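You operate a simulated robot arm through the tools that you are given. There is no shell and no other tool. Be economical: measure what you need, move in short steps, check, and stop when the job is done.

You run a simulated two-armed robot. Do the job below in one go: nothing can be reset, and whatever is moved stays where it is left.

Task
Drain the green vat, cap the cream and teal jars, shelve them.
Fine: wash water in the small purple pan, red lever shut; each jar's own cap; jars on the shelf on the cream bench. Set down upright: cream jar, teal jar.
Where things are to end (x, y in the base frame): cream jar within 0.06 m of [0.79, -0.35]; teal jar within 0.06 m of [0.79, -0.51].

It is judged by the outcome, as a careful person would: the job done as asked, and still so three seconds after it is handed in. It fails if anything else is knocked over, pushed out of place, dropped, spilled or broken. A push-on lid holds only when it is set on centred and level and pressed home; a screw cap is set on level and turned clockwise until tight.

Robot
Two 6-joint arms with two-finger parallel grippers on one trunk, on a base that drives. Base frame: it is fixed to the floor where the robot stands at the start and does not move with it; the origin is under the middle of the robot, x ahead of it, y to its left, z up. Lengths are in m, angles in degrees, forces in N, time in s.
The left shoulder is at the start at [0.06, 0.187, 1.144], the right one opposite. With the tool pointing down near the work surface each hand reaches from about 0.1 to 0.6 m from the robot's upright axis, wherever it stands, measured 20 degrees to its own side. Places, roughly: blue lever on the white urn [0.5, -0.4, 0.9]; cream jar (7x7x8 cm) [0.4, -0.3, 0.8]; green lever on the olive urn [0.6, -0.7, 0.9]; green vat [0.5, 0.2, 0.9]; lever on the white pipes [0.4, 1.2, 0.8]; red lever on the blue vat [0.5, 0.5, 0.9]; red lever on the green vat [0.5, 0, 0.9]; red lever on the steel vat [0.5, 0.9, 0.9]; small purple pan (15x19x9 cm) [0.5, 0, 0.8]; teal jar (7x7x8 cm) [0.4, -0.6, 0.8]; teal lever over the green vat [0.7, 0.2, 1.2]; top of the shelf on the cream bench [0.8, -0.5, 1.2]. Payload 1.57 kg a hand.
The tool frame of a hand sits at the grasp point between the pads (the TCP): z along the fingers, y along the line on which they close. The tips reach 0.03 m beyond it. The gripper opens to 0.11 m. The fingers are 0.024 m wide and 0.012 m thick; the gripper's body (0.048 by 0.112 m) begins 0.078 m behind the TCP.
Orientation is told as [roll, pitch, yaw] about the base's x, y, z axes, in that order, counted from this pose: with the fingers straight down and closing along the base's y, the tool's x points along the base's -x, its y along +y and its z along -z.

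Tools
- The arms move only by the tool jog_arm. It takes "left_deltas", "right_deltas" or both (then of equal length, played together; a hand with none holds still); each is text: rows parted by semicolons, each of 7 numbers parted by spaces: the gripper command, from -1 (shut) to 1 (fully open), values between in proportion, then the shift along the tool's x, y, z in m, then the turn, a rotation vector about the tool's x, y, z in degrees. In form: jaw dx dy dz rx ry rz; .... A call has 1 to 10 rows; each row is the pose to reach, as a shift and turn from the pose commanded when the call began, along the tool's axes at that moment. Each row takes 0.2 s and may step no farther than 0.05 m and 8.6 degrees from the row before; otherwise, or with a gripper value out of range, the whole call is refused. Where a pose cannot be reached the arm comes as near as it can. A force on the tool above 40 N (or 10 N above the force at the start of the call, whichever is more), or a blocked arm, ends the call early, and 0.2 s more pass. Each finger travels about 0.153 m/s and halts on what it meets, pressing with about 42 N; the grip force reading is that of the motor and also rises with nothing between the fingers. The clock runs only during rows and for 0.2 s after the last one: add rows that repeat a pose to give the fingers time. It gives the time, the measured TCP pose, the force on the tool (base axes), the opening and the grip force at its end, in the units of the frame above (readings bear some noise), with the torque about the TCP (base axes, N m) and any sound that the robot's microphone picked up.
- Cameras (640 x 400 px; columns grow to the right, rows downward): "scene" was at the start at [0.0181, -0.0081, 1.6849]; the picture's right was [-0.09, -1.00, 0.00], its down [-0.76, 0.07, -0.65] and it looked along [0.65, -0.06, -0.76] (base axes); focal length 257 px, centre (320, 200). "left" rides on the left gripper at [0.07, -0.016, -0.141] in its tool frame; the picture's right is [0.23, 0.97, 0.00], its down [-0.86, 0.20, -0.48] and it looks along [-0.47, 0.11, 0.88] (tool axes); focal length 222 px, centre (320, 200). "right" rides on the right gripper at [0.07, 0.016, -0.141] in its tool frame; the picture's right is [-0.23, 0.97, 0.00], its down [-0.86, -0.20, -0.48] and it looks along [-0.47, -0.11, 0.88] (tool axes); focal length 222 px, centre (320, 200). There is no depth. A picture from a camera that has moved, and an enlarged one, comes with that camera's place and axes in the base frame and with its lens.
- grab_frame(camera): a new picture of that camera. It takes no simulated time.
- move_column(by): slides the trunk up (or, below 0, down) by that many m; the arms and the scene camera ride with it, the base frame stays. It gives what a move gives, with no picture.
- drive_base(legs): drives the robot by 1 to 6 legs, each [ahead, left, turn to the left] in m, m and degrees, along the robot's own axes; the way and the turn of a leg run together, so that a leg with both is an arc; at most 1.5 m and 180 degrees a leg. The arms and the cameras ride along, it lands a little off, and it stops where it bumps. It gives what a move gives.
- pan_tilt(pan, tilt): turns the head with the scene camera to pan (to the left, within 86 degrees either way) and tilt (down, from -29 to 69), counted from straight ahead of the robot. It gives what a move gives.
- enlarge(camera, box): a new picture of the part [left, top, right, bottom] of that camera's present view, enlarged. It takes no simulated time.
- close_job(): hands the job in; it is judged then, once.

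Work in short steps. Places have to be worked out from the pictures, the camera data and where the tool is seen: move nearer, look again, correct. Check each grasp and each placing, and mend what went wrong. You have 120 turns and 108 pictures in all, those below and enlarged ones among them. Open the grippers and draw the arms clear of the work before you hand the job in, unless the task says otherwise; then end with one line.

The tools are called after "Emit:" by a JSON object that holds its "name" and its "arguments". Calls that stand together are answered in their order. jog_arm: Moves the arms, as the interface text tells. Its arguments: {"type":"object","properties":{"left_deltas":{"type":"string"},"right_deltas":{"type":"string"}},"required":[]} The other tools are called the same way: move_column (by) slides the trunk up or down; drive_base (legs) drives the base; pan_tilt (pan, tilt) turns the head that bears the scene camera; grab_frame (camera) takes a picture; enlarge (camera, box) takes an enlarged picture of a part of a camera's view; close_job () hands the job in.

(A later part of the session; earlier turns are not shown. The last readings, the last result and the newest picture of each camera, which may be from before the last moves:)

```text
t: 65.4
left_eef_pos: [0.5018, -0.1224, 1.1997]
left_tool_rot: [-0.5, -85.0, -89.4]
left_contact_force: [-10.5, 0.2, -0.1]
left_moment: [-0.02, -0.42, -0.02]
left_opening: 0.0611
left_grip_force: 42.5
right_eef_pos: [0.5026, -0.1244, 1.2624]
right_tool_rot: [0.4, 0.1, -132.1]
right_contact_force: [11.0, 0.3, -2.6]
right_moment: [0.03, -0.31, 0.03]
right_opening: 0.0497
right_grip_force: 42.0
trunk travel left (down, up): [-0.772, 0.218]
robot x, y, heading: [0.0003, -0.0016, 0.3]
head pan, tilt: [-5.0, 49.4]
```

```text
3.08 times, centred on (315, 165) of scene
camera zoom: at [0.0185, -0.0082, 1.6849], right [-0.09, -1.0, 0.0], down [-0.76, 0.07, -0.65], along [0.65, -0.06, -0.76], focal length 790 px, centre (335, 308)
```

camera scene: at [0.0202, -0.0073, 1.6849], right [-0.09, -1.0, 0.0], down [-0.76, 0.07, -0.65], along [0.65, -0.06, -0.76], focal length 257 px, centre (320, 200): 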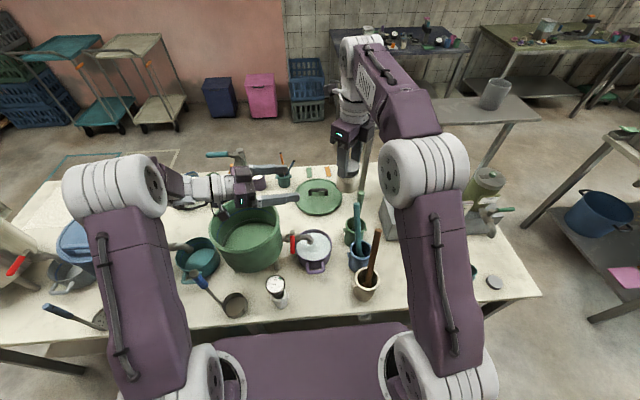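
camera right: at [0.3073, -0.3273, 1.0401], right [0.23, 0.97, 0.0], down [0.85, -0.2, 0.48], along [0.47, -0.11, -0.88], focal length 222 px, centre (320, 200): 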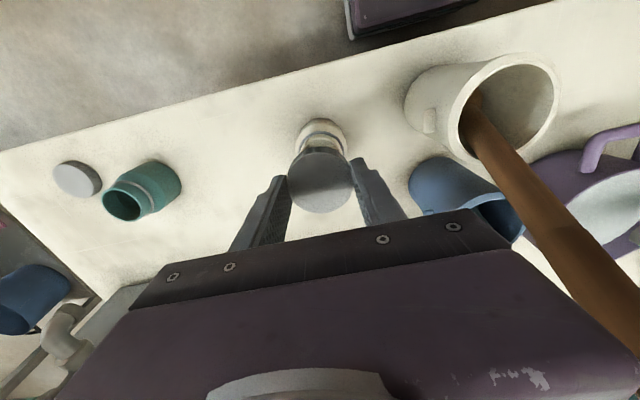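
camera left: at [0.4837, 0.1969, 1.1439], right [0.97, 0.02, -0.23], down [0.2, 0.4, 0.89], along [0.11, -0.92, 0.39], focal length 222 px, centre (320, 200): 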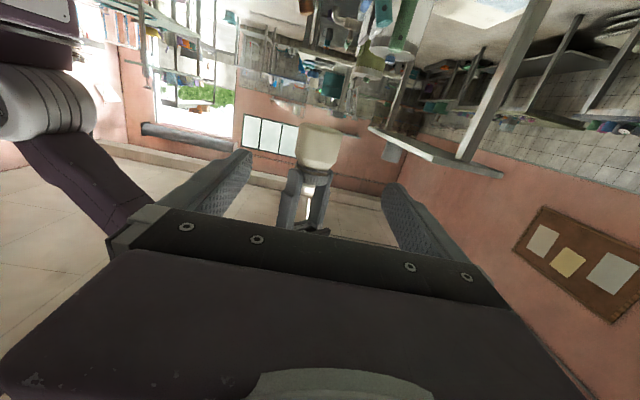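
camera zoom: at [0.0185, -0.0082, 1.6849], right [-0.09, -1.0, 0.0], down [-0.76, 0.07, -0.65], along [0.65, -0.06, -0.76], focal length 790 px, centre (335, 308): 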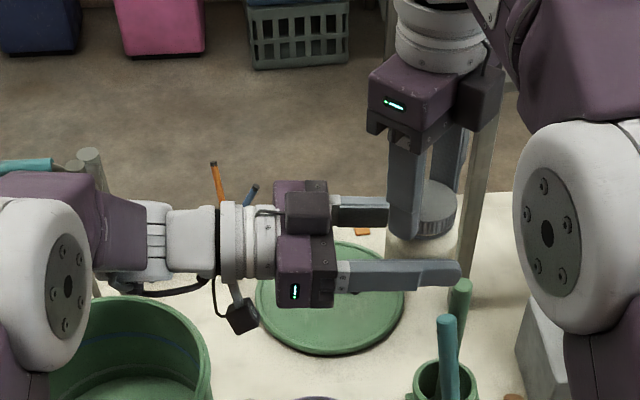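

Left holds the jar body (0.061 m). Now I tighten with the right, clockwise, watching torque.

Emit:
{"name": "jog_arm", "arguments": {"right_deltas": "-1 0 0 0 0 0 4; -1 0 0 0 0 0 8; -1 0 0 0 0 0 12; -1 0 0 0 0 0 16; -1 0 0 0 0 0 20"}}

```text
t: 66.6
left_eef_pos: [0.5014, -0.1215, 1.1983]
left_tool_rot: [-0.5, -85.0, -89.5]
left_contact_force: [-19.4, 2.0, -0.4]
left_moment: [-0.14, -1.0, -0.03]
left_opening: 0.061
left_grip_force: 41.8
right_eef_pos: [0.5019, -0.1233, 1.2613]
right_tool_rot: [0.4, 0.2, -152.3]
right_contact_force: [20.9, -2.6, 1.7]
right_moment: [0.04, -0.23, 0.07]
right_opening: 0.0496
right_grip_force: 41.9
trunk travel left (down, up): [-0.772, 0.218]
robot x, y, heading: [0.0055, -0.0019, -0.1]
head pan, tilt: [-5.0, 49.4]
```

Only 0.07 N·m with the jar held: not tight yet, so the held tightening matters. I relieve the side force and keep turning.

Emit:
{"name": "jog_arm", "arguments": {"right_deltas": "-1 0.0013 0.0007 0 0 0 5; -1 0.0013 0.0007 0 0 0 10; -1 0.0013 0.0007 0 0 0 15; -1 0.0013 0.0007 0 0 0 20; -1 0.0013 0.0007 0 0 0 25; -1 0.0013 0.0007 0 0 0 30; -1 0.0013 0.0007 0 0 0 36; -1 0.0013 0.0007 0 0 0 42"}}

```text
t: 67.6
left_eef_pos: [0.5034, -0.1269, 1.1987]
left_tool_rot: [-1.2, -84.9, -88.8]
left_contact_force: [2.6, -1.2, 0.2]
left_moment: [-0.19, 0.26, 0.09]
left_opening: 0.0532
left_grip_force: 42.0
right_eef_pos: [0.5031, -0.1617, 1.2576]
right_tool_rot: [-1.2, 0.0, -169.5]
right_contact_force: [-0.9, 0.7, -0.9]
right_moment: [0.27, -0.15, -0.07]
right_opening: 0.0495
right_grip_force: 42.2
right hand out of reach, approached as far as the arm can: row 3, 4
trunk travel left (down, up): [-0.772, 0.218]
robot x, y, heading: [-0.0031, -0.0031, -0.0]
head pan, tilt: [-5.0, 49.4]
stopped in row 4 (right hand): the force on the tool passed its limit (the readings are from after the stop); the commanded pose is now the measured one
```

The right hand hit its reach and dragged sideways ~4 cm; the left opening fell to 0.053. I look before doing anything else.

Emit:
{"name": "enlarge", "arguments": {"camera": "scene", "box": [270, 90, 420, 210]}}

Emit:
{"name": "enlarge", "arguments": {"camera": "left", "box": [180, 80, 460, 260]}}

```text
3.33 times, centred on (345, 150) of scene
camera zoom: at [0.0185, -0.0106, 1.6849], right [-0.09, -1.0, 0.0], down [-0.76, 0.07, -0.65], along [0.65, -0.06, -0.76], focal length 856 px, centre (237, 367)
```

zoom: 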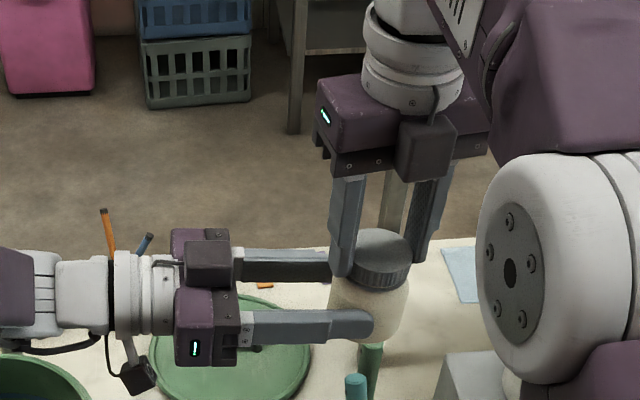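

```text
2.22 times, centred on (320, 170) of left
camera zoom: at [0.4857, 0.0213, 1.1422], right [0.97, 0.02, -0.23], down [0.2, 0.4, 0.89], along [0.11, -0.92, 0.39], focal length 494 px, centre (320, 267)
```

zoom: 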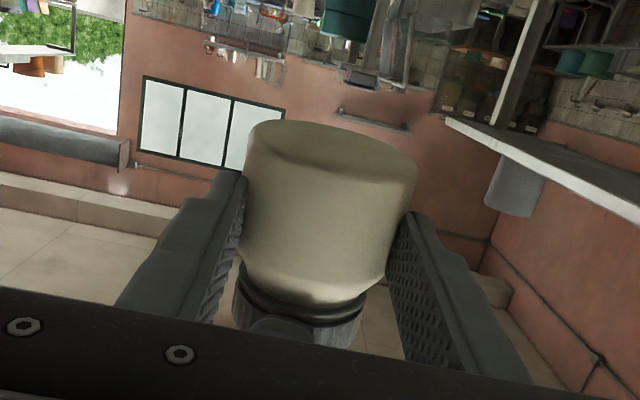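

The right still holds the jar by its cap; the left grips only at its tips. I open the left, advance it 35 mm to the jar's new place and regrip.

Emit:
{"name": "jog_arm", "arguments": {"left_deltas": "0 0 0 0 0 0 0; 0.9 0 0 0 0 0 0; 0.9 0 0 0 0 0 0; 0.9 -0.001 0 0.012 0 0 0; 0.9 -0.003 0 0.035 0 0 0; 0.9 -0.003 0 0.035 0 0 0; 0.4 -0.003 0 0.035 0 0 0; 0 -0.003 0 0.035 0 0 0; -1 -0.003 0 0.035 0 0 0; -1 -0.003 0 0.035 0 0 0"}}

Emit:
{"name": "enlarge", "arguments": {"camera": "scene", "box": [270, 90, 420, 210]}}

```text
t: 69.8
left_eef_pos: [0.503, -0.1596, 1.1979]
left_tool_rot: [-0.9, -85.1, -89.0]
left_contact_force: [-2.1, -0.4, 0.6]
left_moment: [-0.05, 0.12, -0.04]
left_opening: 0.0535
left_grip_force: 41.6
right_eef_pos: [0.5034, -0.1592, 1.2591]
right_tool_rot: [-1.3, -0.1, -169.5]
right_contact_force: [2.5, 0.9, -0.7]
right_moment: [0.08, -0.25, 0.0]
right_opening: 0.0497
right_grip_force: 41.7
trunk travel left (down, up): [-0.772, 0.218]
robot x, y, heading: [0.0035, -0.0045, 0.1]
head pan, tilt: [-5.0, 49.4]
```

```text
3.33 times, centred on (345, 150) of scene
camera zoom: at [0.0185, -0.0082, 1.6849], right [-0.09, -1.0, 0.0], down [-0.76, 0.07, -0.65], along [0.65, -0.06, -0.76], focal length 856 px, centre (237, 367)
```

zoom: 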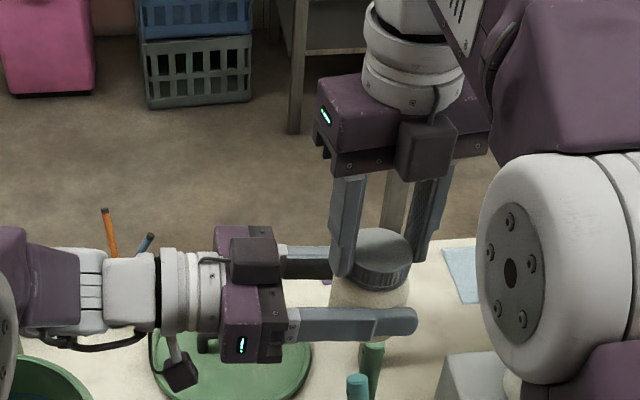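

Left has a firm grip again. I release the cap with the right hand, rise, and start rotating back.

Emit:
{"name": "jog_arm", "arguments": {"right_deltas": "-0.5 0 0 0 0 0 0; 0.3 0 0 0 0 0 0; 0.3 0 0 0 0 0 0; 0.3 0 0 -0.03 0 0 0; 0.3 0 0 -0.06 0 0 0; 0.3 0 0 -0.06 0 0 -8; 0.3 0 0 -0.06 0 0 -16; 0.3 0 0 -0.06 0 0 -24; 0.3 0 0 -0.06 0 0 -32; 0.3 0 0 -0.06 0 0 -40"}}

Emit:
{"name": "enlarge", "arguments": {"camera": "scene", "box": [320, 130, 400, 190]}}

```text
t: 72.0
left_eef_pos: [0.5019, -0.1592, 1.1988]
left_tool_rot: [-0.8, -85.1, -89.1]
left_contact_force: [0.1, -0.4, 0.3]
left_moment: [-0.03, -0.06, -0.01]
left_opening: 0.0535
left_grip_force: 41.9
right_eef_pos: [0.4976, -0.1611, 1.3158]
right_tool_rot: [-1.0, 0.9, -129.4]
right_contact_force: [-0.1, -0.1, -0.7]
right_moment: [0.0, 0.01, 0.01]
right_opening: 0.0716
right_grip_force: 0.0
right hand out of reach, approached as far as the arm can: row 5, 6, 7, 8, 9, 10
trunk travel left (down, up): [-0.772, 0.218]
robot x, y, heading: [0.0006, -0.0005, -0.2]
head pan, tilt: [-5.0, 49.4]
```

```text
6.67 times, centred on (360, 160) of scene
camera zoom: at [0.0186, -0.0081, 1.6849], right [-0.09, -1.0, 0.0], down [-0.76, 0.07, -0.65], along [0.65, -0.06, -0.76], focal length 1713 px, centre (53, 467)
```

zoom: 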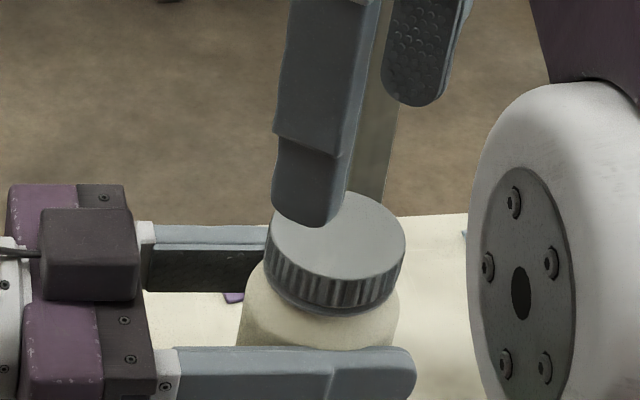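

Jar stays put in the left hand. I rotate the right hand back to about +20° yaw.

Emit:
{"name": "jog_arm", "arguments": {"right_deltas": "0.3 0 0 0 0 0 -8; 0.3 0 0 0 0 0 -16; 0.3 0 0 0 0 0 -24; 0.3 0 0 0 0 0 -32; 0.3 0 0 0 0 0 -40; 0.3 0 0 0 0 0 -48; 0.3 0 0 0 0 0 -56; 0.3 0 0 0 0 0 -64; 0.3 0 0 0 0 0 -72; 0.3 0 0 0 0 0 -80"}}

Emit:
{"name": "jog_arm", "arguments": {"right_deltas": "0.3 0 0 0 0 0 -8; 0.3 0 0 0 0 0 -16; 0.3 0 0 0 0 0 -24; 0.3 0 0 0 0 0 -32; 0.3 0 0 0 0 0 -40; 0.3 0 0 0 0 0 -48; 0.3 0 0 0 0 0 -56; 0.3 0 0 0 0 0 -64; 0.3 0 0 0 0 0 -69; 0.3 0 0 0 0 0 -69"}}

Emit:
{"name": "enlarge", "arguments": {"camera": "right", "box": [200, 60, 440, 220]}}

```text
t: 74.2
left_eef_pos: [0.5022, -0.1603, 1.1984]
left_tool_rot: [-0.8, -85.1, -89.1]
left_contact_force: [0.1, -1.5, -0.2]
left_moment: [-0.02, 0.02, 0.01]
left_opening: 0.0531
left_grip_force: 41.7
right_eef_pos: [0.4976, -0.1604, 1.3165]
right_tool_rot: [0.6, 0.9, -49.4]
right_contact_force: [-0.1, 0.0, 1.0]
right_moment: [-0.03, 0.01, 0.04]
right_opening: 0.0716
right_grip_force: 0.0
trunk travel left (down, up): [-0.772, 0.218]
robot x, y, heading: [-0.0009, 0.0019, 0.1]
head pan, tilt: [-5.0, 49.4]
```

```text
t: 76.4
left_eef_pos: [0.503, -0.1595, 1.1981]
left_tool_rot: [-0.7, -84.9, -89.1]
left_contact_force: [0.3, -0.3, 1.1]
left_moment: [0.0, -0.02, -0.01]
left_opening: 0.0532
left_grip_force: 41.4
right_eef_pos: [0.4973, -0.1616, 1.3173]
right_tool_rot: [1.1, -0.2, 19.5]
right_contact_force: [-0.2, -0.4, 0.2]
right_moment: [0.0, -0.05, 0.01]
right_opening: 0.0715
right_grip_force: 0.1
trunk travel left (down, up): [-0.772, 0.218]
robot x, y, heading: [0.0009, -0.0028, -0.1]
head pan, tilt: [-5.0, 49.4]
```

```text
2.50 times, centred on (320, 140) of right
camera zoom: at [0.4261, -0.1718, 1.4573], right [-0.11, 0.99, 0.02], down [0.87, 0.09, 0.48], along [0.47, 0.07, -0.88], focal length 555 px, centre (320, 350)
```

zoom: 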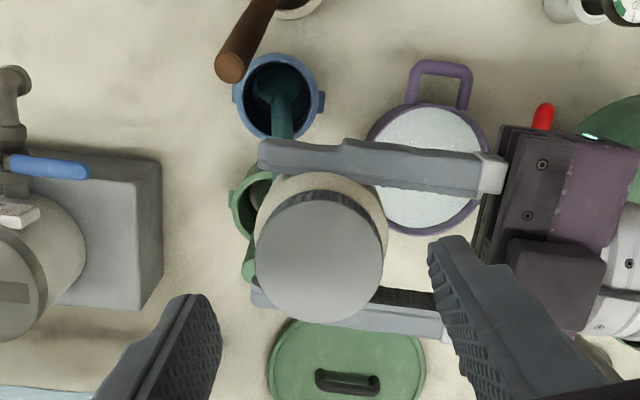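

Cap is right below the hand ([0.496,-0.160]). I descend around it, levelled, and close.

Emit:
{"name": "jog_arm", "arguments": {"right_deltas": "0.3 0.001 0.001 0.02 1 0.4 0; 0.3 0.001 0.001 0.04 1 0.4 0; 0.3 0.001 0.001 0.055 1 0.4 0; 0.3 0.001 0.001 0.06 1 0.4 0; 0.3 0.001 0.001 0.06 1 0.4 0; -0.5 0.001 0.001 0.06 1 0.4 0; -1 0.001 0.001 0.06 1 0.4 0; -1 0.001 0.001 0.06 1 0.4 0"}}

Emit:
{"name": "jog_arm", "arguments": {"right_deltas": "-1 0 0 0 0 0 8; -1 0 0 0 0 0 16; -1 0 0 0 0 0 24; -1 0 0 0 0 0 32; -1 0 0 0 0 0 40"}}

```text
t: 78.2
left_eef_pos: [0.5027, -0.1593, 1.1973]
left_tool_rot: [-1.2, -84.9, -88.7]
left_contact_force: [-6.2, 17.0, -4.2]
left_moment: [-1.11, -0.38, -0.14]
left_opening: 0.0535
left_grip_force: 42.1
right_eef_pos: [0.4958, -0.1605, 1.2563]
right_tool_rot: [0.0, 0.2, 19.5]
right_contact_force: [7.7, -17.7, 4.6]
right_moment: [0.09, -0.03, 0.02]
right_opening: 0.0501
right_grip_force: 41.5
trunk travel left (down, up): [-0.772, 0.218]
robot x, y, heading: [0.0005, 0.001, -0.0]
head pan, tilt: [-5.0, 49.4]
```

```text
t: 79.4
left_eef_pos: [0.502, -0.1602, 1.1981]
left_tool_rot: [-0.6, -84.9, -89.4]
left_contact_force: [-4.1, -25.7, -10.8]
left_moment: [0.38, -0.32, -0.65]
left_opening: 0.0536
left_grip_force: 42.5
right_eef_pos: [0.4953, -0.1566, 1.257]
right_tool_rot: [0.3, 0.4, -20.4]
right_contact_force: [3.2, 25.3, 10.5]
right_moment: [1.04, 0.04, 0.8]
right_opening: 0.0501
right_grip_force: 41.8
trunk travel left (down, up): [-0.772, 0.218]
robot x, y, heading: [0.0016, 0.001, -0.2]
head pan, tilt: [-5.0, 49.4]
```

Torque now 0.8 N·m with the jar held — it is tightening. A few more degrees while easing the side force.

Emit:
{"name": "jog_arm", "arguments": {"right_deltas": "-1 0.0007 0.0019 0 0 0 4; -1 0.0007 0.0019 0 0 0 8; -1 0.0007 0.0019 0 0 0 12; -1 0.0007 0.0019 0 0 0 16"}}

Emit:
{"name": "enlarge", "arguments": {"camera": "scene", "box": [320, 130, 400, 190]}}

```text
t: 80.4
left_eef_pos: [0.5038, -0.1586, 1.199]
left_tool_rot: [-0.6, -85.0, -89.3]
left_contact_force: [3.1, -25.9, -5.5]
left_moment: [0.44, -0.02, -1.3]
left_opening: 0.0538
left_grip_force: 42.0
right_eef_pos: [0.4956, -0.156, 1.2565]
right_tool_rot: [0.1, 0.5, -36.5]
right_contact_force: [-3.3, 26.2, 6.6]
right_moment: [1.03, 0.2, 1.54]
right_opening: 0.0491
right_grip_force: 42.0
trunk travel left (down, up): [-0.772, 0.218]
robot x, y, heading: [0.0007, 0.0031, 0.1]
head pan, tilt: [-5.0, 49.4]
```

```text
6.67 times, centred on (360, 160) of scene
camera zoom: at [0.0185, -0.0081, 1.6849], right [-0.09, -1.0, 0.0], down [-0.76, 0.07, -0.65], along [0.65, -0.06, -0.76], focal length 1713 px, centre (53, 467)
```

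zoom: 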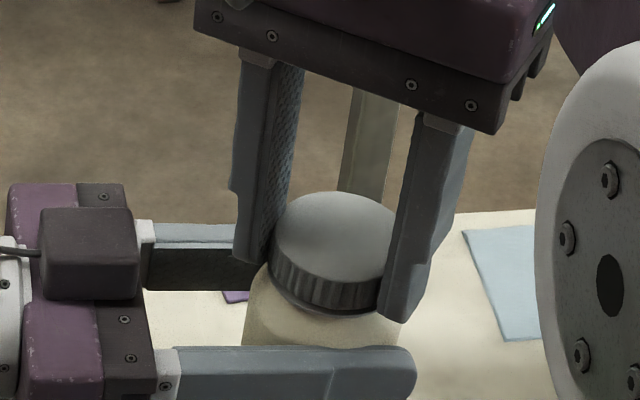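

1.54 N·m: the cream cap is tight. I release the right hand, raise it and draw it away, leaving the jar in the left hand.

Emit:
{"name": "jog_arm", "arguments": {"right_deltas": "-0.5 0 0 0 0 0 0; 0.4 0 0 0 0 0 0; 0.4 0 0 0 0 0 0; 0.4 0 0 -0.03 0 0 0; 0.4 0 0 -0.06 0 0 0; 0.4 -0.006 -0.045 -0.065 0 0 0; 0.4 -0.013 -0.09 -0.065 0 0 0; 0.4 -0.02 -0.14 -0.065 0 0 0; 0.4 -0.027 -0.19 -0.065 0 0 0; 0.4 -0.034 -0.235 -0.065 0 0 0"}}

Emit:
{"name": "pan_tilt", "arguments": {"pan": -60, "tilt": 45}}

Emit:
{"name": "grab_frame", "arguments": {"camera": "scene"}}

```text
refused: row 8 steps farther than a row can; nothing moved
```

```text
t: 81.6
left_eef_pos: [0.5026, -0.1594, 1.1983]
left_tool_rot: [-0.7, -85.0, -89.0]
left_contact_force: [12.1, -23.3, -1.9]
left_moment: [0.55, 0.38, -1.09]
left_opening: 0.054
left_grip_force: 42.7
right_eef_pos: [0.4953, -0.156, 1.2561]
right_tool_rot: [0.0, 0.5, -36.4]
right_contact_force: [-10.9, 23.9, 1.5]
right_moment: [0.8, 0.28, 1.23]
right_opening: 0.0489
right_grip_force: 42.4
trunk travel left (down, up): [-0.772, 0.218]
robot x, y, heading: [-0.0023, -0.0007, -0.0]
head pan, tilt: [-60.0, 45.0]
```

```text
39 pictures are left
camera scene: at [-0.018, -0.0717, 1.691], right [-0.87, -0.5, 0.0], down [-0.35, 0.61, -0.71], along [0.35, -0.61, -0.71], focal length 257 px, centre (320, 200)
```

scene: 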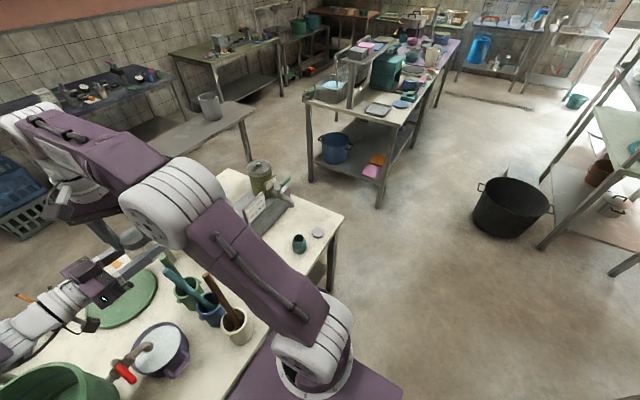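

The floor to the right is clear. I repeat the right-hand release with legal steps.

Emit:
{"name": "jog_arm", "arguments": {"right_deltas": "-0.5 0 0 0 0 0 0; 0.4 0 0 0 0 0 0; 0.4 0 0 0 0 0 0; 0.4 0 0 -0.03 0 0 0; 0.4 0 0 -0.06 0 0 0; 0.4 -0.006 -0.04 -0.065 0 0 0; 0.4 -0.012 -0.08 -0.065 0 0 0; 0.4 -0.018 -0.12 -0.065 0 0 0; 0.4 -0.024 -0.16 -0.065 0 0 0; 0.4 -0.03 -0.2 -0.065 0 0 0"}}

Emit:
{"name": "jog_arm", "arguments": {"right_deltas": "0.4 0.03 -0.03 0 0 0 -6; 0.4 0.06 -0.06 0 0 0 -12; 0.4 0.08 -0.09 0 0 0 -18; 0.4 0.1 -0.12 0 0 0 -24; 0.4 0.12 -0.15 0 0 0 -30; 0.4 0.12 -0.15 0 0 0 -36"}}

Emit:
{"name": "pan_tilt", "arguments": {"pan": -10, "tilt": 42}}

Emit:
{"name": "grab_frame", "arguments": {"camera": "scene"}}

```text
t: 83.8
left_eef_pos: [0.5016, -0.161, 1.1994]
left_tool_rot: [-0.3, -84.9, -89.6]
left_contact_force: [0.0, -0.3, -0.1]
left_moment: [0.01, 0.01, 0.02]
left_opening: 0.0532
left_grip_force: 41.9
right_eef_pos: [0.4009, -0.3366, 1.3207]
right_tool_rot: [0.0, 0.3, -36.4]
right_contact_force: [0.3, -0.2, -0.3]
right_moment: [0.03, -0.04, 0.01]
right_opening: 0.077
right_grip_force: 0.0
trunk travel left (down, up): [-0.772, 0.218]
robot x, y, heading: [0.0016, -0.0023, 0.1]
head pan, tilt: [-60.0, 45.0]
```

```text
t: 85.2
left_eef_pos: [0.503, -0.1601, 1.198]
left_tool_rot: [-1.3, -85.0, -88.5]
left_contact_force: [-0.8, 0.4, 1.0]
left_moment: [0.01, -0.02, 0.0]
left_opening: 0.0533
left_grip_force: 42.0
right_eef_pos: [0.216, -0.3848, 1.3219]
right_tool_rot: [0.2, 0.3, -0.4]
right_contact_force: [0.8, -0.2, -0.1]
right_moment: [-0.02, -0.02, 0.0]
right_opening: 0.0769
right_grip_force: 0.0
trunk travel left (down, up): [-0.772, 0.218]
robot x, y, heading: [0.0017, -0.0003, 0.1]
head pan, tilt: [-60.0, 45.0]
```

```text
t: 86.4
left_eef_pos: [0.5014, -0.1596, 1.1989]
left_tool_rot: [-0.9, -85.0, -89.0]
left_contact_force: [-0.2, -0.5, 0.2]
left_moment: [0.02, 0.02, -0.01]
left_opening: 0.0531
left_grip_force: 41.9
right_eef_pos: [0.2156, -0.3842, 1.3223]
right_tool_rot: [0.1, 0.4, -0.5]
right_contact_force: [0.0, 0.0, 0.2]
right_moment: [0.02, 0.02, 0.03]
right_opening: 0.0768
right_grip_force: 0.1
trunk travel left (down, up): [-0.772, 0.218]
robot x, y, heading: [-0.0002, 0.0013, -0.1]
head pan, tilt: [-10.0, 42.0]
```

```text
38 pictures are left
camera scene: at [0.0237, -0.016, 1.6953], right [-0.17, -0.98, 0.0], down [-0.66, 0.12, -0.74], along [0.73, -0.13, -0.67], focal length 257 px, centre (320, 200)
```

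scene: 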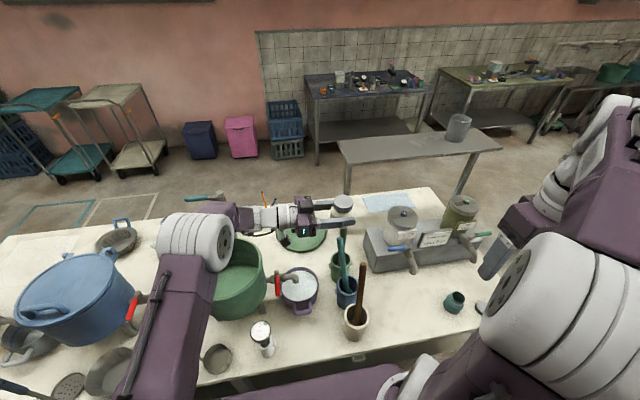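

Jar is upright in the left hand. I raise it above shelf level, then drive right 0.33 m.

Emit:
{"name": "jog_arm", "arguments": {"left_deltas": "-1 -0.03 0 0.0026 0 0 0; -1 -0.06 0 0.005 0 0 0; -1 -0.09 0 0.008 0 0 0; -1 -0.09 0 0.008 0 0 0"}}

Emit:
{"name": "drive_base", "arguments": {"legs": [[0, -0.33, 0]]}}

Emit:
{"name": "grab_frame", "arguments": {"camera": "scene"}}

```text
t: 87.4
left_eef_pos: [0.5033, -0.1746, 1.2884]
left_tool_rot: [-0.7, -85.0, -89.2]
left_contact_force: [-0.4, -0.6, -1.3]
left_moment: [0.05, -0.03, 0.01]
left_opening: 0.053
left_grip_force: 42.0
right_eef_pos: [0.2166, -0.3833, 1.3225]
right_tool_rot: [0.1, 0.2, -0.5]
right_contact_force: [0.4, -0.8, -0.2]
right_moment: [0.01, -0.04, 0.01]
right_opening: 0.077
right_grip_force: 0.1
trunk travel left (down, up): [-0.772, 0.218]
robot x, y, heading: [-0.0036, 0.001, 0.1]
head pan, tilt: [-10.0, 42.0]
```

```text
t: 89.6
left_eef_pos: [0.5035, -0.5011, 1.2868]
left_tool_rot: [-0.7, -85.0, -89.1]
left_contact_force: [-0.8, 0.2, -1.6]
left_moment: [0.01, -0.01, 0.01]
left_opening: 0.0533
left_grip_force: 41.5
right_eef_pos: [0.216, -0.7108, 1.324]
right_tool_rot: [0.0, 0.3, -0.4]
right_contact_force: [0.2, -0.8, 0.7]
right_moment: [0.01, 0.04, 0.0]
right_opening: 0.0769
right_grip_force: 0.0
trunk travel left (down, up): [-0.772, 0.218]
robot x, y, heading: [0.0007, -0.33, 0.2]
head pan, tilt: [-10.0, 42.0]
```

```text
37 pictures are left
camera scene: at [0.0237, -0.3419, 1.6954], right [-0.17, -0.99, 0.0], down [-0.66, 0.11, -0.74], along [0.73, -0.13, -0.67], focal length 257 px, centre (320, 200)
```

scene: 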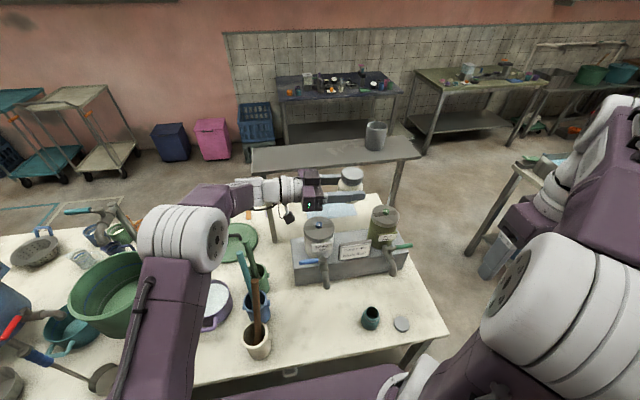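

Robot at y=−0.33. I swing the left hand to point forward (≈20° right of ahead), bringing the jar to ≈[0.70,-0.40] in front of the shelf edge.

Emit:
{"name": "jog_arm", "arguments": {"left_deltas": "-1 0.001 0.022 -0.011 -7.75 0 -0.68; -1 0.002 0.044 -0.022 -15.5 0 -1.36; -1 0.003 0.066 -0.033 -23.2 0 -2.03; -1 0.004 0.087 -0.044 -31 0 -2.7; -1 0.005 0.109 -0.055 -38.7 0 -3.4; -1 0.006 0.131 -0.066 -46.5 0 -4.07; -1 0.007 0.153 -0.077 -54.2 0 -4.75; -1 0.008 0.175 -0.088 -62 0 -5.4; -1 0.0087 0.1965 -0.0996 -69.7 0 -6.1; -1 0.0087 0.1965 -0.0996 -69.7 0 -6.1"}}

Emit:
{"name": "grab_frame", "arguments": {"camera": "scene"}}

Emit:
{"name": "grab_frame", "arguments": {"camera": "left"}}

```text
t: 91.8
left_eef_pos: [0.6981, -0.3872, 1.2896]
left_tool_rot: [-1.2, -84.5, -25.1]
left_contact_force: [0.6, -0.3, -1.4]
left_moment: [-0.02, 0.03, 0.0]
left_opening: 0.0532
left_grip_force: 42.0
left hand out of reach, approached as far as the arm can: row 8, 9, 10
right_eef_pos: [0.2166, -0.7113, 1.3226]
right_tool_rot: [0.1, 0.3, -0.4]
right_contact_force: [0.2, 0.4, 0.1]
right_moment: [0.02, -0.02, 0.01]
right_opening: 0.0771
right_grip_force: 0.1
trunk travel left (down, up): [-0.772, 0.218]
robot x, y, heading: [-0.0016, -0.3246, 0.1]
head pan, tilt: [-10.0, 42.0]
```

```text
36 pictures are left
camera scene: at [0.0239, -0.3436, 1.6953], right [-0.17, -0.98, 0.0], down [-0.66, 0.12, -0.74], along [0.73, -0.13, -0.67], focal length 257 px, centre (320, 200)
```

scene: 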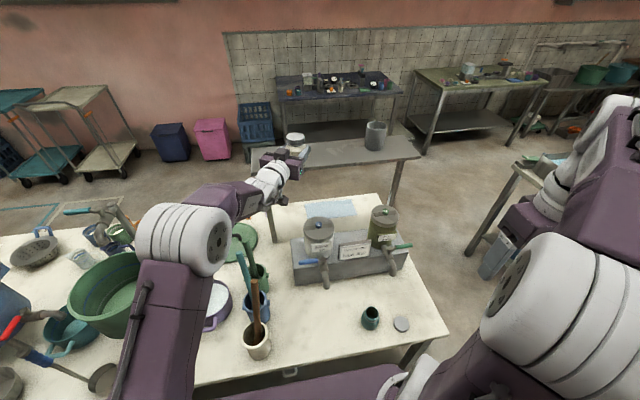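

```text
35 pictures are left
camera left: at [0.5589, -0.3357, 1.2353], right [0.41, 0.88, -0.23], down [-0.26, 0.36, 0.9], along [0.87, -0.31, 0.38], focal length 222 px, centre (320, 200)
```

left: 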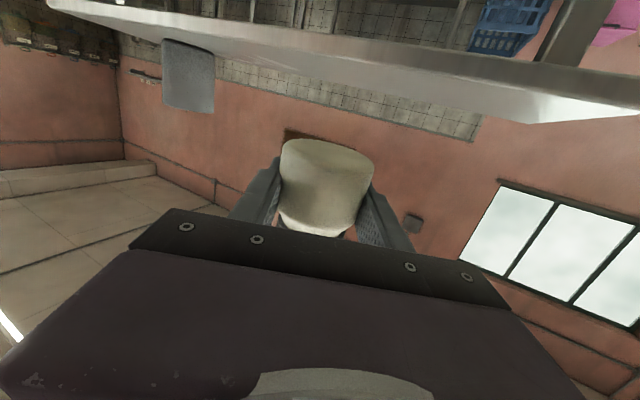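

The jar is upright in front of the shelf. I move it over the target spot [0.79,-0.35] at this height.

Emit:
{"name": "jog_arm", "arguments": {"left_deltas": "-1 -0.001 0.015 0.013 0 0 0; -1 -0.002 0.03 0.027 0 0 0; -1 -0.004 0.045 0.04 0 0 0; -1 -0.005 0.06 0.054 0 0 0; -1 -0.006 0.0725 0.0674 0 0 0; -1 -0.006 0.0725 0.0674 0 0 0"}}

Emit:
{"name": "enlarge", "arguments": {"camera": "scene", "box": [230, 100, 400, 210]}}

```text
t: 93.2
left_eef_pos: [0.7896, -0.3513, 1.2907]
left_tool_rot: [-0.8, -84.5, -25.6]
left_contact_force: [-0.2, 0.0, -2.4]
left_moment: [0.05, 0.02, 0.01]
left_opening: 0.0533
left_grip_force: 41.4
right_eef_pos: [0.2152, -0.7132, 1.3215]
right_tool_rot: [0.1, 0.1, -0.4]
right_contact_force: [0.9, -0.7, -0.5]
right_moment: [-0.03, -0.04, -0.02]
right_opening: 0.0769
right_grip_force: 0.1
trunk travel left (down, up): [-0.772, 0.218]
robot x, y, heading: [-0.0035, -0.3289, 0.1]
head pan, tilt: [-10.0, 42.0]
```

```text
3.64 times, centred on (315, 155) of scene
camera zoom: at [0.0232, -0.3444, 1.6953], right [-0.17, -0.98, 0.0], down [-0.66, 0.12, -0.74], along [0.73, -0.13, -0.67], focal length 934 px, centre (338, 364)
```

zoom: 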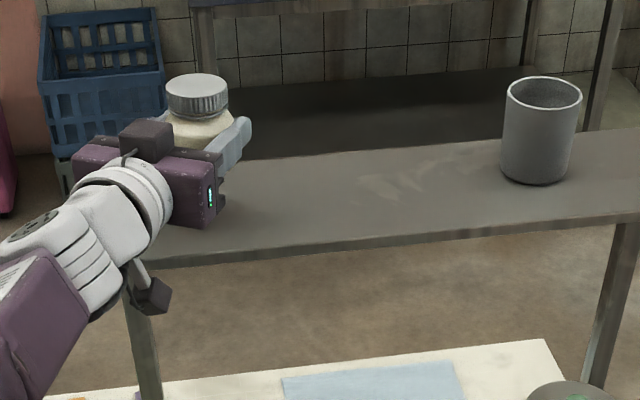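

Positioned over [0.79,-0.351]. I lower, first 5 cm, then in mm steps to contact.

Emit:
{"name": "jog_arm", "arguments": {"left_deltas": "-1 0.02 0 0.002 0 0 0; -1 0.035 0 0.0033 0 0 0; -1 0.045 0 0.0043 0 0 0; -1 0.05 0 0.0048 0 0 0; -1 0.052 0 0.005 0 0 0; -1 0.054 0 0.0052 0 0 0; -1 0.056 0 0.0054 0 0 0; -1 0.058 0 0.0055 0 0 0; -1 0.06 0 0.0057 0 0 0; -1 0.062 0 0.0059 0 0 0"}}

```text
t: 95.4
left_eef_pos: [0.7884, -0.3515, 1.233]
left_tool_rot: [-0.6, -85.1, -25.8]
left_contact_force: [6.8, 0.5, 15.4]
left_moment: [-0.23, -0.7, 0.06]
left_opening: 0.0534
left_grip_force: 42.1
right_eef_pos: [0.2149, -0.7127, 1.3234]
right_tool_rot: [0.2, 0.2, -0.4]
right_contact_force: [-0.2, -0.3, 0.1]
right_moment: [0.02, -0.01, 0.0]
right_opening: 0.077
right_grip_force: 0.1
trunk travel left (down, up): [-0.772, 0.218]
robot x, y, heading: [-0.001, -0.3286, 0.0]
head pan, tilt: [-10.0, 42.0]
```

Contact (15 N) at the expected height. I check the picture before releasing.

Emit:
{"name": "enlarge", "arguments": {"camera": "scene", "box": [240, 110, 340, 180]}}

Emit:
{"name": "grab_frame", "arguments": {"camera": "left"}}

```text
5.71 times, centred on (290, 145) of scene
camera zoom: at [0.0218, -0.3438, 1.6956], right [-0.17, -0.98, 0.0], down [-0.66, 0.12, -0.74], along [0.73, -0.13, -0.67], focal length 1468 px, centre (491, 514)
```

zoom: 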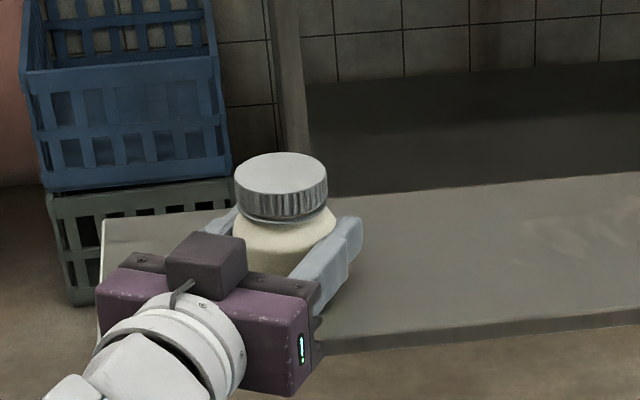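

```text
32 pictures are left
camera left: at [0.6502, -0.3011, 1.1761], right [0.42, 0.88, -0.23], down [-0.27, 0.36, 0.89], along [0.87, -0.31, 0.39], focal length 222 px, centre (320, 200)
```

left: 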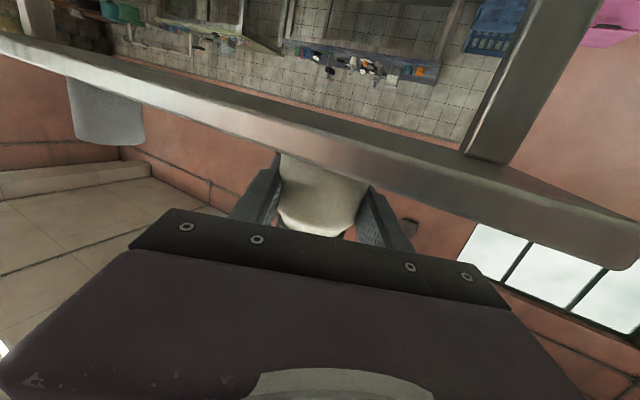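

Jar rests on the shelf. I ease the press, open gently and back straight out.

Emit:
{"name": "jog_arm", "arguments": {"left_deltas": "-1 -0.001 0 0 0 0 0; 0 -0.001 0 0 0 0 0; 0.2 -0.001 0 0 0 0 0; 0.5 -0.001 0 0 0 0 0; 0.5 -0.001 0 -0.03 0 0 0; 0.5 -0.001 0 -0.06 0 0 0; 0.5 -0.001 0 -0.1 0 0 0; 0.5 -0.001 0 -0.14 0 0 0; 0.5 -0.001 0 -0.14 0 0 0"}}

Emit:
{"name": "enlarge", "arguments": {"camera": "scene", "box": [240, 110, 340, 180]}}

```text
t: 97.4
left_eef_pos: [0.6649, -0.2912, 1.2416]
left_tool_rot: [-0.8, -84.6, -25.5]
left_contact_force: [0.3, 0.5, -0.1]
left_moment: [0.0, -0.02, -0.01]
left_opening: 0.0826
left_grip_force: 0.1
right_eef_pos: [0.2158, -0.7122, 1.323]
right_tool_rot: [0.1, 0.2, -0.4]
right_contact_force: [0.2, 0.0, -0.7]
right_moment: [-0.01, 0.01, 0.02]
right_opening: 0.0772
right_grip_force: 0.1
trunk travel left (down, up): [-0.772, 0.218]
robot x, y, heading: [0.0037, -0.3302, 0.4]
head pan, tilt: [-10.0, 42.0]
```

```text
5.71 times, centred on (290, 145) of scene
camera zoom: at [0.0242, -0.3444, 1.6953], right [-0.17, -0.98, 0.0], down [-0.66, 0.12, -0.74], along [0.73, -0.13, -0.67], focal length 1468 px, centre (491, 514)
```

zoom: 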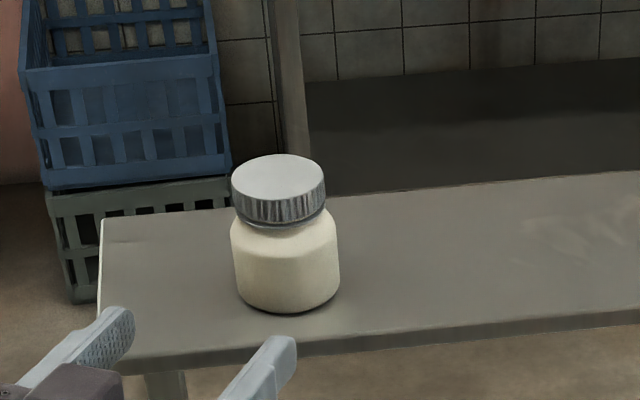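

Cream jar stands capped and upright on the shelf. I back the left hand off and turn it to its sideways ready pose, while the right goes above cap 2 (≈[0.35,-0.69]).

Emit:
{"name": "jog_arm", "arguments": {"left_deltas": "0.9 0.003 -0.005 -0.045 0 0 0; 0.9 0.004 -0.01 -0.085 0 0 0; 0.9 0.006 -0.02 -0.11 8.02 0 0.7; 0.9 0.008 -0.03 -0.13 16 0 1.4; 0.9 0.01 -0.04 -0.14 24 0 2.1; 0.9 0.012 -0.05 -0.15 32 0 2.8; 0.9 0.0134 -0.06 -0.15 40 0 3.5; 0.9 0.0134 -0.06 -0.15 48 0 4.2; 0.9 0.0134 -0.06 -0.15 56 0 4.9; 0.9 0.0134 -0.06 -0.15 64 0 5.6", "right_deltas": "0.36 -0.013 0.003 0.045 0 0 0; 0.36 -0.027 0.006 0.09 0 0 0; 0.36 -0.04 0.009 0.135 0 0 0; 0.36 -0.053 0.012 0.18 0 0 0; 0.36 -0.067 0.015 0.225 0 0 0; 0.36 -0.08 0.018 0.27 0 0 0; 0.36 -0.093 0.021 0.315 0 0 0; 0.36 -0.107 0.022 0.36 0 0 0; 0.36 -0.12 0.022 0.405 0 0 0; 0.36 -0.133 0.022 0.445 0 0 0"}}

Emit:
{"name": "grab_frame", "arguments": {"camera": "right"}}

```text
t: 99.6
left_eef_pos: [0.5052, -0.278, 1.2424]
left_tool_rot: [-6.3, -84.8, -84.6]
left_contact_force: [-0.1, -0.5, -0.2]
left_moment: [-0.03, -0.02, -0.05]
left_opening: 0.1046
left_grip_force: 0.1
right_eef_pos: [0.3489, -0.6897, 0.8769]
right_tool_rot: [0.1, 0.4, -0.4]
right_contact_force: [-0.1, -0.3, 0.8]
right_moment: [-0.02, 0.0, 0.01]
right_opening: 0.0745
right_grip_force: 0.0
trunk travel left (down, up): [-0.772, 0.218]
robot x, y, heading: [-0.0008, -0.3269, 0.2]
head pan, tilt: [-10.0, 42.0]
```

```text
30 pictures are left
camera right: at [0.2793, -0.6736, 1.0172], right [0.23, 0.97, 0.0], down [0.86, -0.21, 0.47], along [0.46, -0.11, -0.88], focal length 222 px, centre (320, 200)
```

right: 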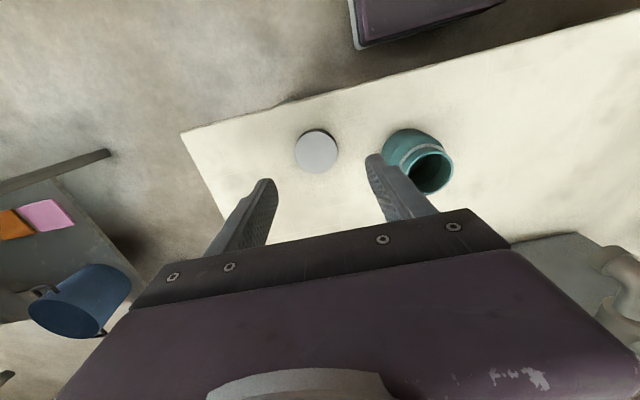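

Cap 2 at ≈[0.352,-0.694]; teal mouth ≈[0.381,-0.582]. I descend over the cap and grip it.

Emit:
{"name": "jog_arm", "arguments": {"right_deltas": "0.36 -0.003 -0.004 0.04 0 -0.4 0; 0.36 -0.003 -0.004 0.075 0 -0.4 0; 0.36 -0.003 -0.004 0.095 0 -0.4 0; 0.36 -0.003 -0.004 0.104 0 -0.4 0; 0.36 -0.003 -0.004 0.1055 0 -0.4 0; 0.36 -0.003 -0.004 0.1055 0 -0.4 0; -0.5 -0.003 -0.004 0.1055 0 -0.4 0; -1 -0.003 -0.004 0.1055 0 -0.4 0; -1 -0.003 -0.004 0.1055 0 -0.4 0"}}

Emit:
{"name": "jog_arm", "arguments": {"right_deltas": "-1 0 0 -0.04 0 0 0; -1 0 0 -0.08 0 0 0; -1 0 0 -0.125 0 0 0; -1 -0.015 0.05 -0.128 0 0 0; -1 -0.03 0.095 -0.128 0 0 0; -1 -0.03 0.112 -0.128 0 0 0; -1 -0.03 0.112 -0.128 0 0 0"}}

Emit:
{"name": "pan_tilt", "arguments": {"pan": -18, "tilt": 52}}

Emit:
{"name": "grab_frame", "arguments": {"camera": "scene"}}

Emit:
{"name": "enlarge", "arguments": {"camera": "right", "box": [260, 100, 380, 230]}}

```text
t: 101.6
left_eef_pos: [0.5039, -0.2765, 1.2439]
left_tool_rot: [-4.9, -84.9, -85.8]
left_contact_force: [-0.4, -0.1, 1.1]
left_moment: [-0.01, 0.02, 0.01]
left_opening: 0.1044
left_grip_force: 0.2
right_eef_pos: [0.3506, -0.6933, 0.7717]
right_tool_rot: [0.0, -0.2, -0.4]
right_contact_force: [0.2, 0.1, 0.6]
right_moment: [-0.03, 0.02, 0.03]
right_opening: 0.0494
right_grip_force: 42.0
trunk travel left (down, up): [-0.772, 0.218]
robot x, y, heading: [0.0001, -0.3283, 0.2]
head pan, tilt: [-10.0, 42.0]
```

```text
refused: row 4 steps farther than a row can; nothing moved
```

```text
t: 102.3
left_eef_pos: [0.5045, -0.2764, 1.2432]
left_tool_rot: [-4.9, -84.8, -85.8]
left_contact_force: [0.9, -1.3, 0.3]
left_moment: [-0.01, 0.01, -0.02]
left_opening: 0.1045
left_grip_force: 0.0
right_eef_pos: [0.3501, -0.6939, 0.7721]
right_tool_rot: [0.0, 0.0, -0.5]
right_contact_force: [0.1, 0.9, 0.5]
right_moment: [0.03, 0.0, 0.01]
right_opening: 0.0499
right_grip_force: 41.8
trunk travel left (down, up): [-0.772, 0.218]
robot x, y, heading: [-0.0018, -0.3261, 0.1]
head pan, tilt: [-18.0, 52.0]
```

```text
29 pictures are left
camera scene: at [0.0127, -0.3527, 1.6815], right [-0.31, -0.95, 0.0], down [-0.75, 0.24, -0.62], along [0.59, -0.19, -0.79], focal length 257 px, centre (320, 200)
```

scene: 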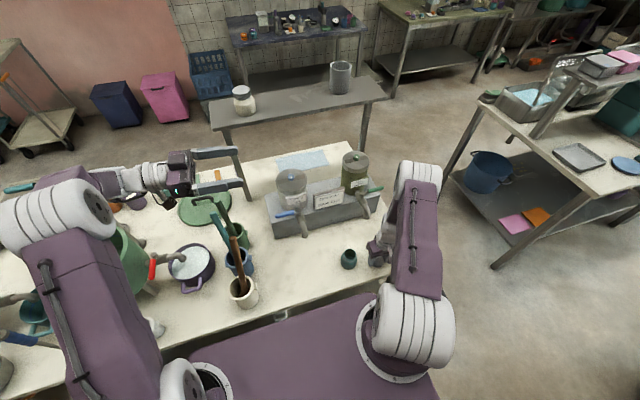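

```text
3.08 times, centred on (320, 165) of right
camera zoom: at [0.2794, -0.6776, 0.9118], right [0.23, 0.97, 0.0], down [0.85, -0.21, 0.48], along [0.47, -0.11, -0.88], focal length 684 px, centre (320, 308)
```

zoom: 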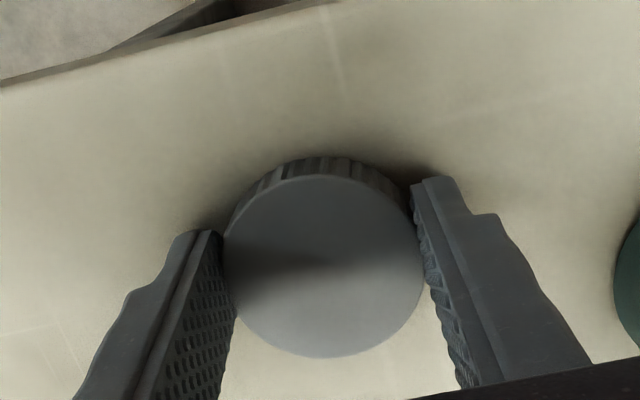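

Cap 2 gripped (0.0497 m). I lift and carry it above the teal jar with legal steps.

Emit:
{"name": "jog_arm", "arguments": {"right_deltas": "-1 0 0 -0.04 0 0 0; -1 0 0 -0.08 0 0 0; -1 0 0 -0.125 0 0 0; -1 -0.01 0.04 -0.128 0 0 0; -1 -0.02 0.08 -0.128 0 0 0; -1 -0.0315 0.112 -0.128 0 0 0; -1 -0.0315 0.112 -0.128 0 0 0; -1 -0.0315 0.112 -0.115 0 0 0; -1 -0.0315 0.112 -0.1 0 0 0; -1 -0.0315 0.112 -0.1 0 0 0"}}

Emit:
{"name": "enlarge", "arguments": {"camera": "right", "box": [260, 100, 380, 230]}}

Emit:
{"name": "enlarge", "arguments": {"camera": "scene", "box": [325, 230, 385, 280]}}

```text
t: 104.5
left_eef_pos: [0.5032, -0.2772, 1.2433]
left_tool_rot: [-4.7, -85.0, -86.0]
left_contact_force: [-0.4, 1.5, -0.3]
left_moment: [0.02, 0.02, -0.02]
left_opening: 0.1045
left_grip_force: 0.0
right_eef_pos: [0.381, -0.5823, 0.8714]
right_tool_rot: [0.1, -0.2, -0.4]
right_contact_force: [-0.7, 0.4, 0.4]
right_moment: [-0.01, -0.01, -0.01]
right_opening: 0.0496
right_grip_force: 41.9
trunk travel left (down, up): [-0.772, 0.218]
robot x, y, heading: [0.0006, -0.3277, 0.4]
head pan, tilt: [-18.0, 52.0]
```

```text
3.08 times, centred on (320, 165) of right
camera zoom: at [0.3116, -0.5656, 1.012], right [0.23, 0.97, 0.0], down [0.85, -0.21, 0.48], along [0.47, -0.11, -0.88], focal length 684 px, centre (320, 308)
```

zoom: 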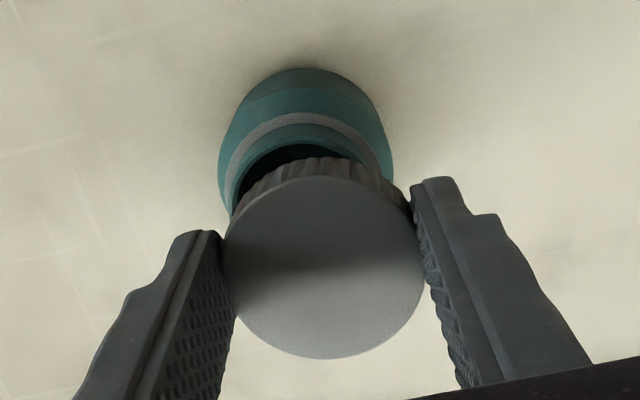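

```text
8.00 times, centred on (355, 255) of scene
camera zoom: at [0.0123, -0.3528, 1.6815], right [-0.31, -0.95, 0.0], down [-0.75, 0.24, -0.62], along [0.59, -0.19, -0.79], focal length 2055 px, centre (40, -240)
```

zoom: 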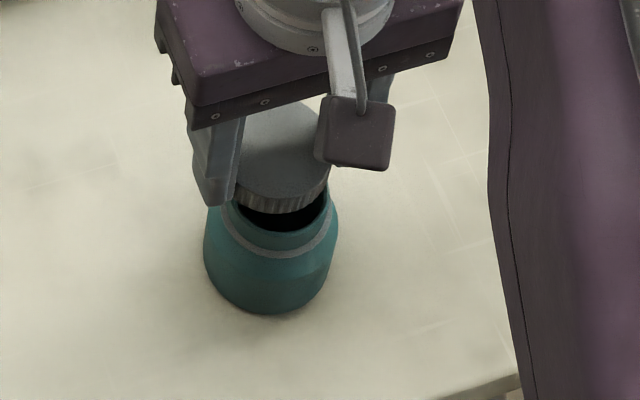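

Both views show the cap ~3 mm too far in +y. I correct and lower over the neck to first contact.

Emit:
{"name": "jog_arm", "arguments": {"right_deltas": "-1 0.001 -0.003 0 0 0 0; -1 0.001 -0.003 0.015 0 0 0; -1 0.001 -0.003 0.025 0 0 0; -1 0.001 -0.003 0.03 0 0 0; -1 0.001 -0.003 0.033 0 0 0; -1 0.001 -0.003 0.036 0 0 0; -1 0.001 -0.003 0.038 0 0 0; -1 0.001 -0.003 0.04 0 0 0; -1 0.001 -0.003 0.041 0 0 0; -1 0.001 -0.003 0.042 0 0 0"}}

Emit:
{"name": "enlarge", "arguments": {"camera": "scene", "box": [325, 230, 385, 280]}}

```text
t: 106.7
left_eef_pos: [0.5002, -0.2767, 1.2447]
left_tool_rot: [-3.3, -84.9, -87.4]
left_contact_force: [0.1, -0.8, -0.8]
left_moment: [-0.01, -0.05, 0.01]
left_opening: 0.1045
left_grip_force: 0.0
right_eef_pos: [0.3794, -0.5853, 0.8305]
right_tool_rot: [0.0, -0.3, -0.5]
right_contact_force: [-1.4, -7.5, 24.1]
right_moment: [0.08, 0.02, 0.0]
right_opening: 0.0495
right_grip_force: 41.9
trunk travel left (down, up): [-0.772, 0.218]
robot x, y, heading: [0.0029, -0.325, 0.1]
head pan, tilt: [-18.0, 52.0]
```

```text
8.00 times, centred on (355, 255) of scene
camera zoom: at [0.0088, -0.3521, 1.6818], right [-0.31, -0.95, 0.0], down [-0.75, 0.24, -0.62], along [0.59, -0.19, -0.79], focal length 2055 px, centre (40, -240)
```

zoom: 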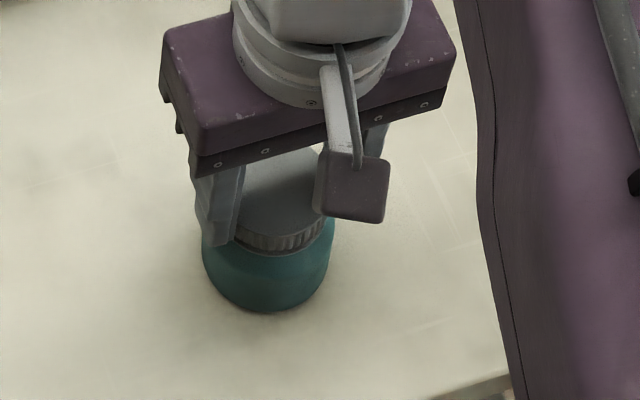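

Contact at the expected height with almost no moment: well seated. I turn clockwise on the bench, ~160°.

Emit:
{"name": "jog_arm", "arguments": {"right_deltas": "-1 0 0 0 0 0 8; -1 0 0 0 0 0 16; -1 0 0 0 0 0 24; -1 0 0 0.0003 0 0 32; -1 0 0 0.0005 0 0 40; -1 0 0 0.0005 0 0 48; -1 0 0 0.0007 0 0 56; -1 0 0 0.0009 0 0 64; -1 0 0 0.001 0 0 72; -1 0 0 0.001 0 0 80"}}

Emit:
{"name": "jog_arm", "arguments": {"right_deltas": "-1 0 0 0 0 0 8; -1 0 0 0 0 0 16; -1 0 0 0 0 0 24; -1 0 0 0.0003 0 0 32; -1 0 0 0.0005 0 0 40; -1 0 0 0.0005 0 0 48; -1 0 0 0.0007 0 0 56; -1 0 0 0.0009 0 0 64; -1 0 0 0.001 0 0 72; -1 0 0 0.001 0 0 80"}}

```text
t: 108.9
left_eef_pos: [0.5025, -0.2757, 1.2438]
left_tool_rot: [-4.3, -84.9, -86.4]
left_contact_force: [-0.1, 0.3, -0.1]
left_moment: [-0.01, 0.0, -0.01]
left_opening: 0.1048
left_grip_force: 0.1
right_eef_pos: [0.3808, -0.585, 0.8298]
right_tool_rot: [0.2, 0.0, -80.6]
right_contact_force: [2.1, -1.2, 17.6]
right_moment: [-0.48, -0.1, 0.17]
right_opening: 0.0499
right_grip_force: 42.1
trunk travel left (down, up): [-0.772, 0.218]
robot x, y, heading: [0.0028, -0.3272, -0.0]
head pan, tilt: [-18.0, 52.0]
```

```text
t: 111.1
left_eef_pos: [0.5014, -0.2757, 1.2449]
left_tool_rot: [-3.3, -85.1, -87.5]
left_contact_force: [0.0, -0.2, 0.1]
left_moment: [-0.01, -0.02, 0.0]
left_opening: 0.1047
left_grip_force: 0.0
right_eef_pos: [0.3796, -0.5846, 0.8286]
right_tool_rot: [0.1, 0.4, -160.5]
right_contact_force: [0.4, -2.9, 34.6]
right_moment: [-0.27, 0.47, 0.39]
right_opening: 0.0499
right_grip_force: 42.1
trunk travel left (down, up): [-0.772, 0.218]
robot x, y, heading: [-0.0033, -0.3299, -0.1]
head pan, tilt: [-18.0, 52.0]
```

The jar is now slipping with the cap, as before. I lift slightly to test, then raise.

Emit:
{"name": "jog_arm", "arguments": {"right_deltas": "-1 0 0 -0.006 0 0 0; -1 0 0 -0.012 0 0 0; -1 0 0 -0.018 0 0 0; -1 0 0 -0.018 0 0 0"}}

Emit:
{"name": "enlarge", "arguments": {"camera": "scene", "box": [325, 230, 385, 280]}}

```text
t: 112.1
left_eef_pos: [0.5043, -0.2752, 1.2432]
left_tool_rot: [-5.2, -84.8, -85.5]
left_contact_force: [0.6, 0.1, 0.2]
left_moment: [0.05, 0.0, 0.04]
left_opening: 0.1047
left_grip_force: 0.0
right_eef_pos: [0.38, -0.5859, 0.8453]
right_tool_rot: [0.0, 0.1, -160.4]
right_contact_force: [0.0, 0.2, -2.1]
right_moment: [-0.04, -0.01, 0.01]
right_opening: 0.0498
right_grip_force: 41.9
trunk travel left (down, up): [-0.772, 0.218]
robot x, y, heading: [-0.0006, -0.3277, -0.2]
head pan, tilt: [-18.0, 52.0]
```

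```text
8.00 times, centred on (355, 255) of scene
camera zoom: at [0.0134, -0.3531, 1.6814], right [-0.31, -0.95, 0.0], down [-0.75, 0.24, -0.62], along [0.59, -0.19, -0.79], focal length 2055 px, centre (40, -240)
```

zoom: 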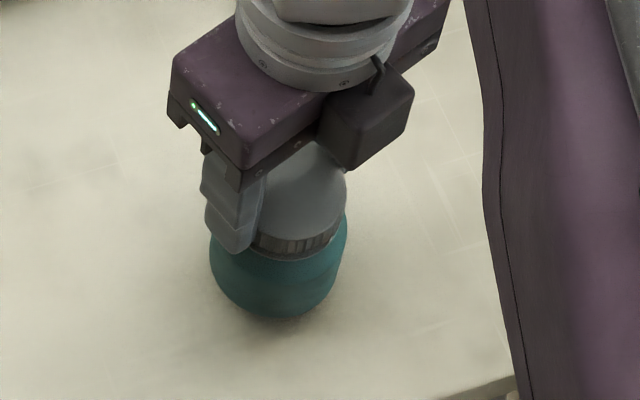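

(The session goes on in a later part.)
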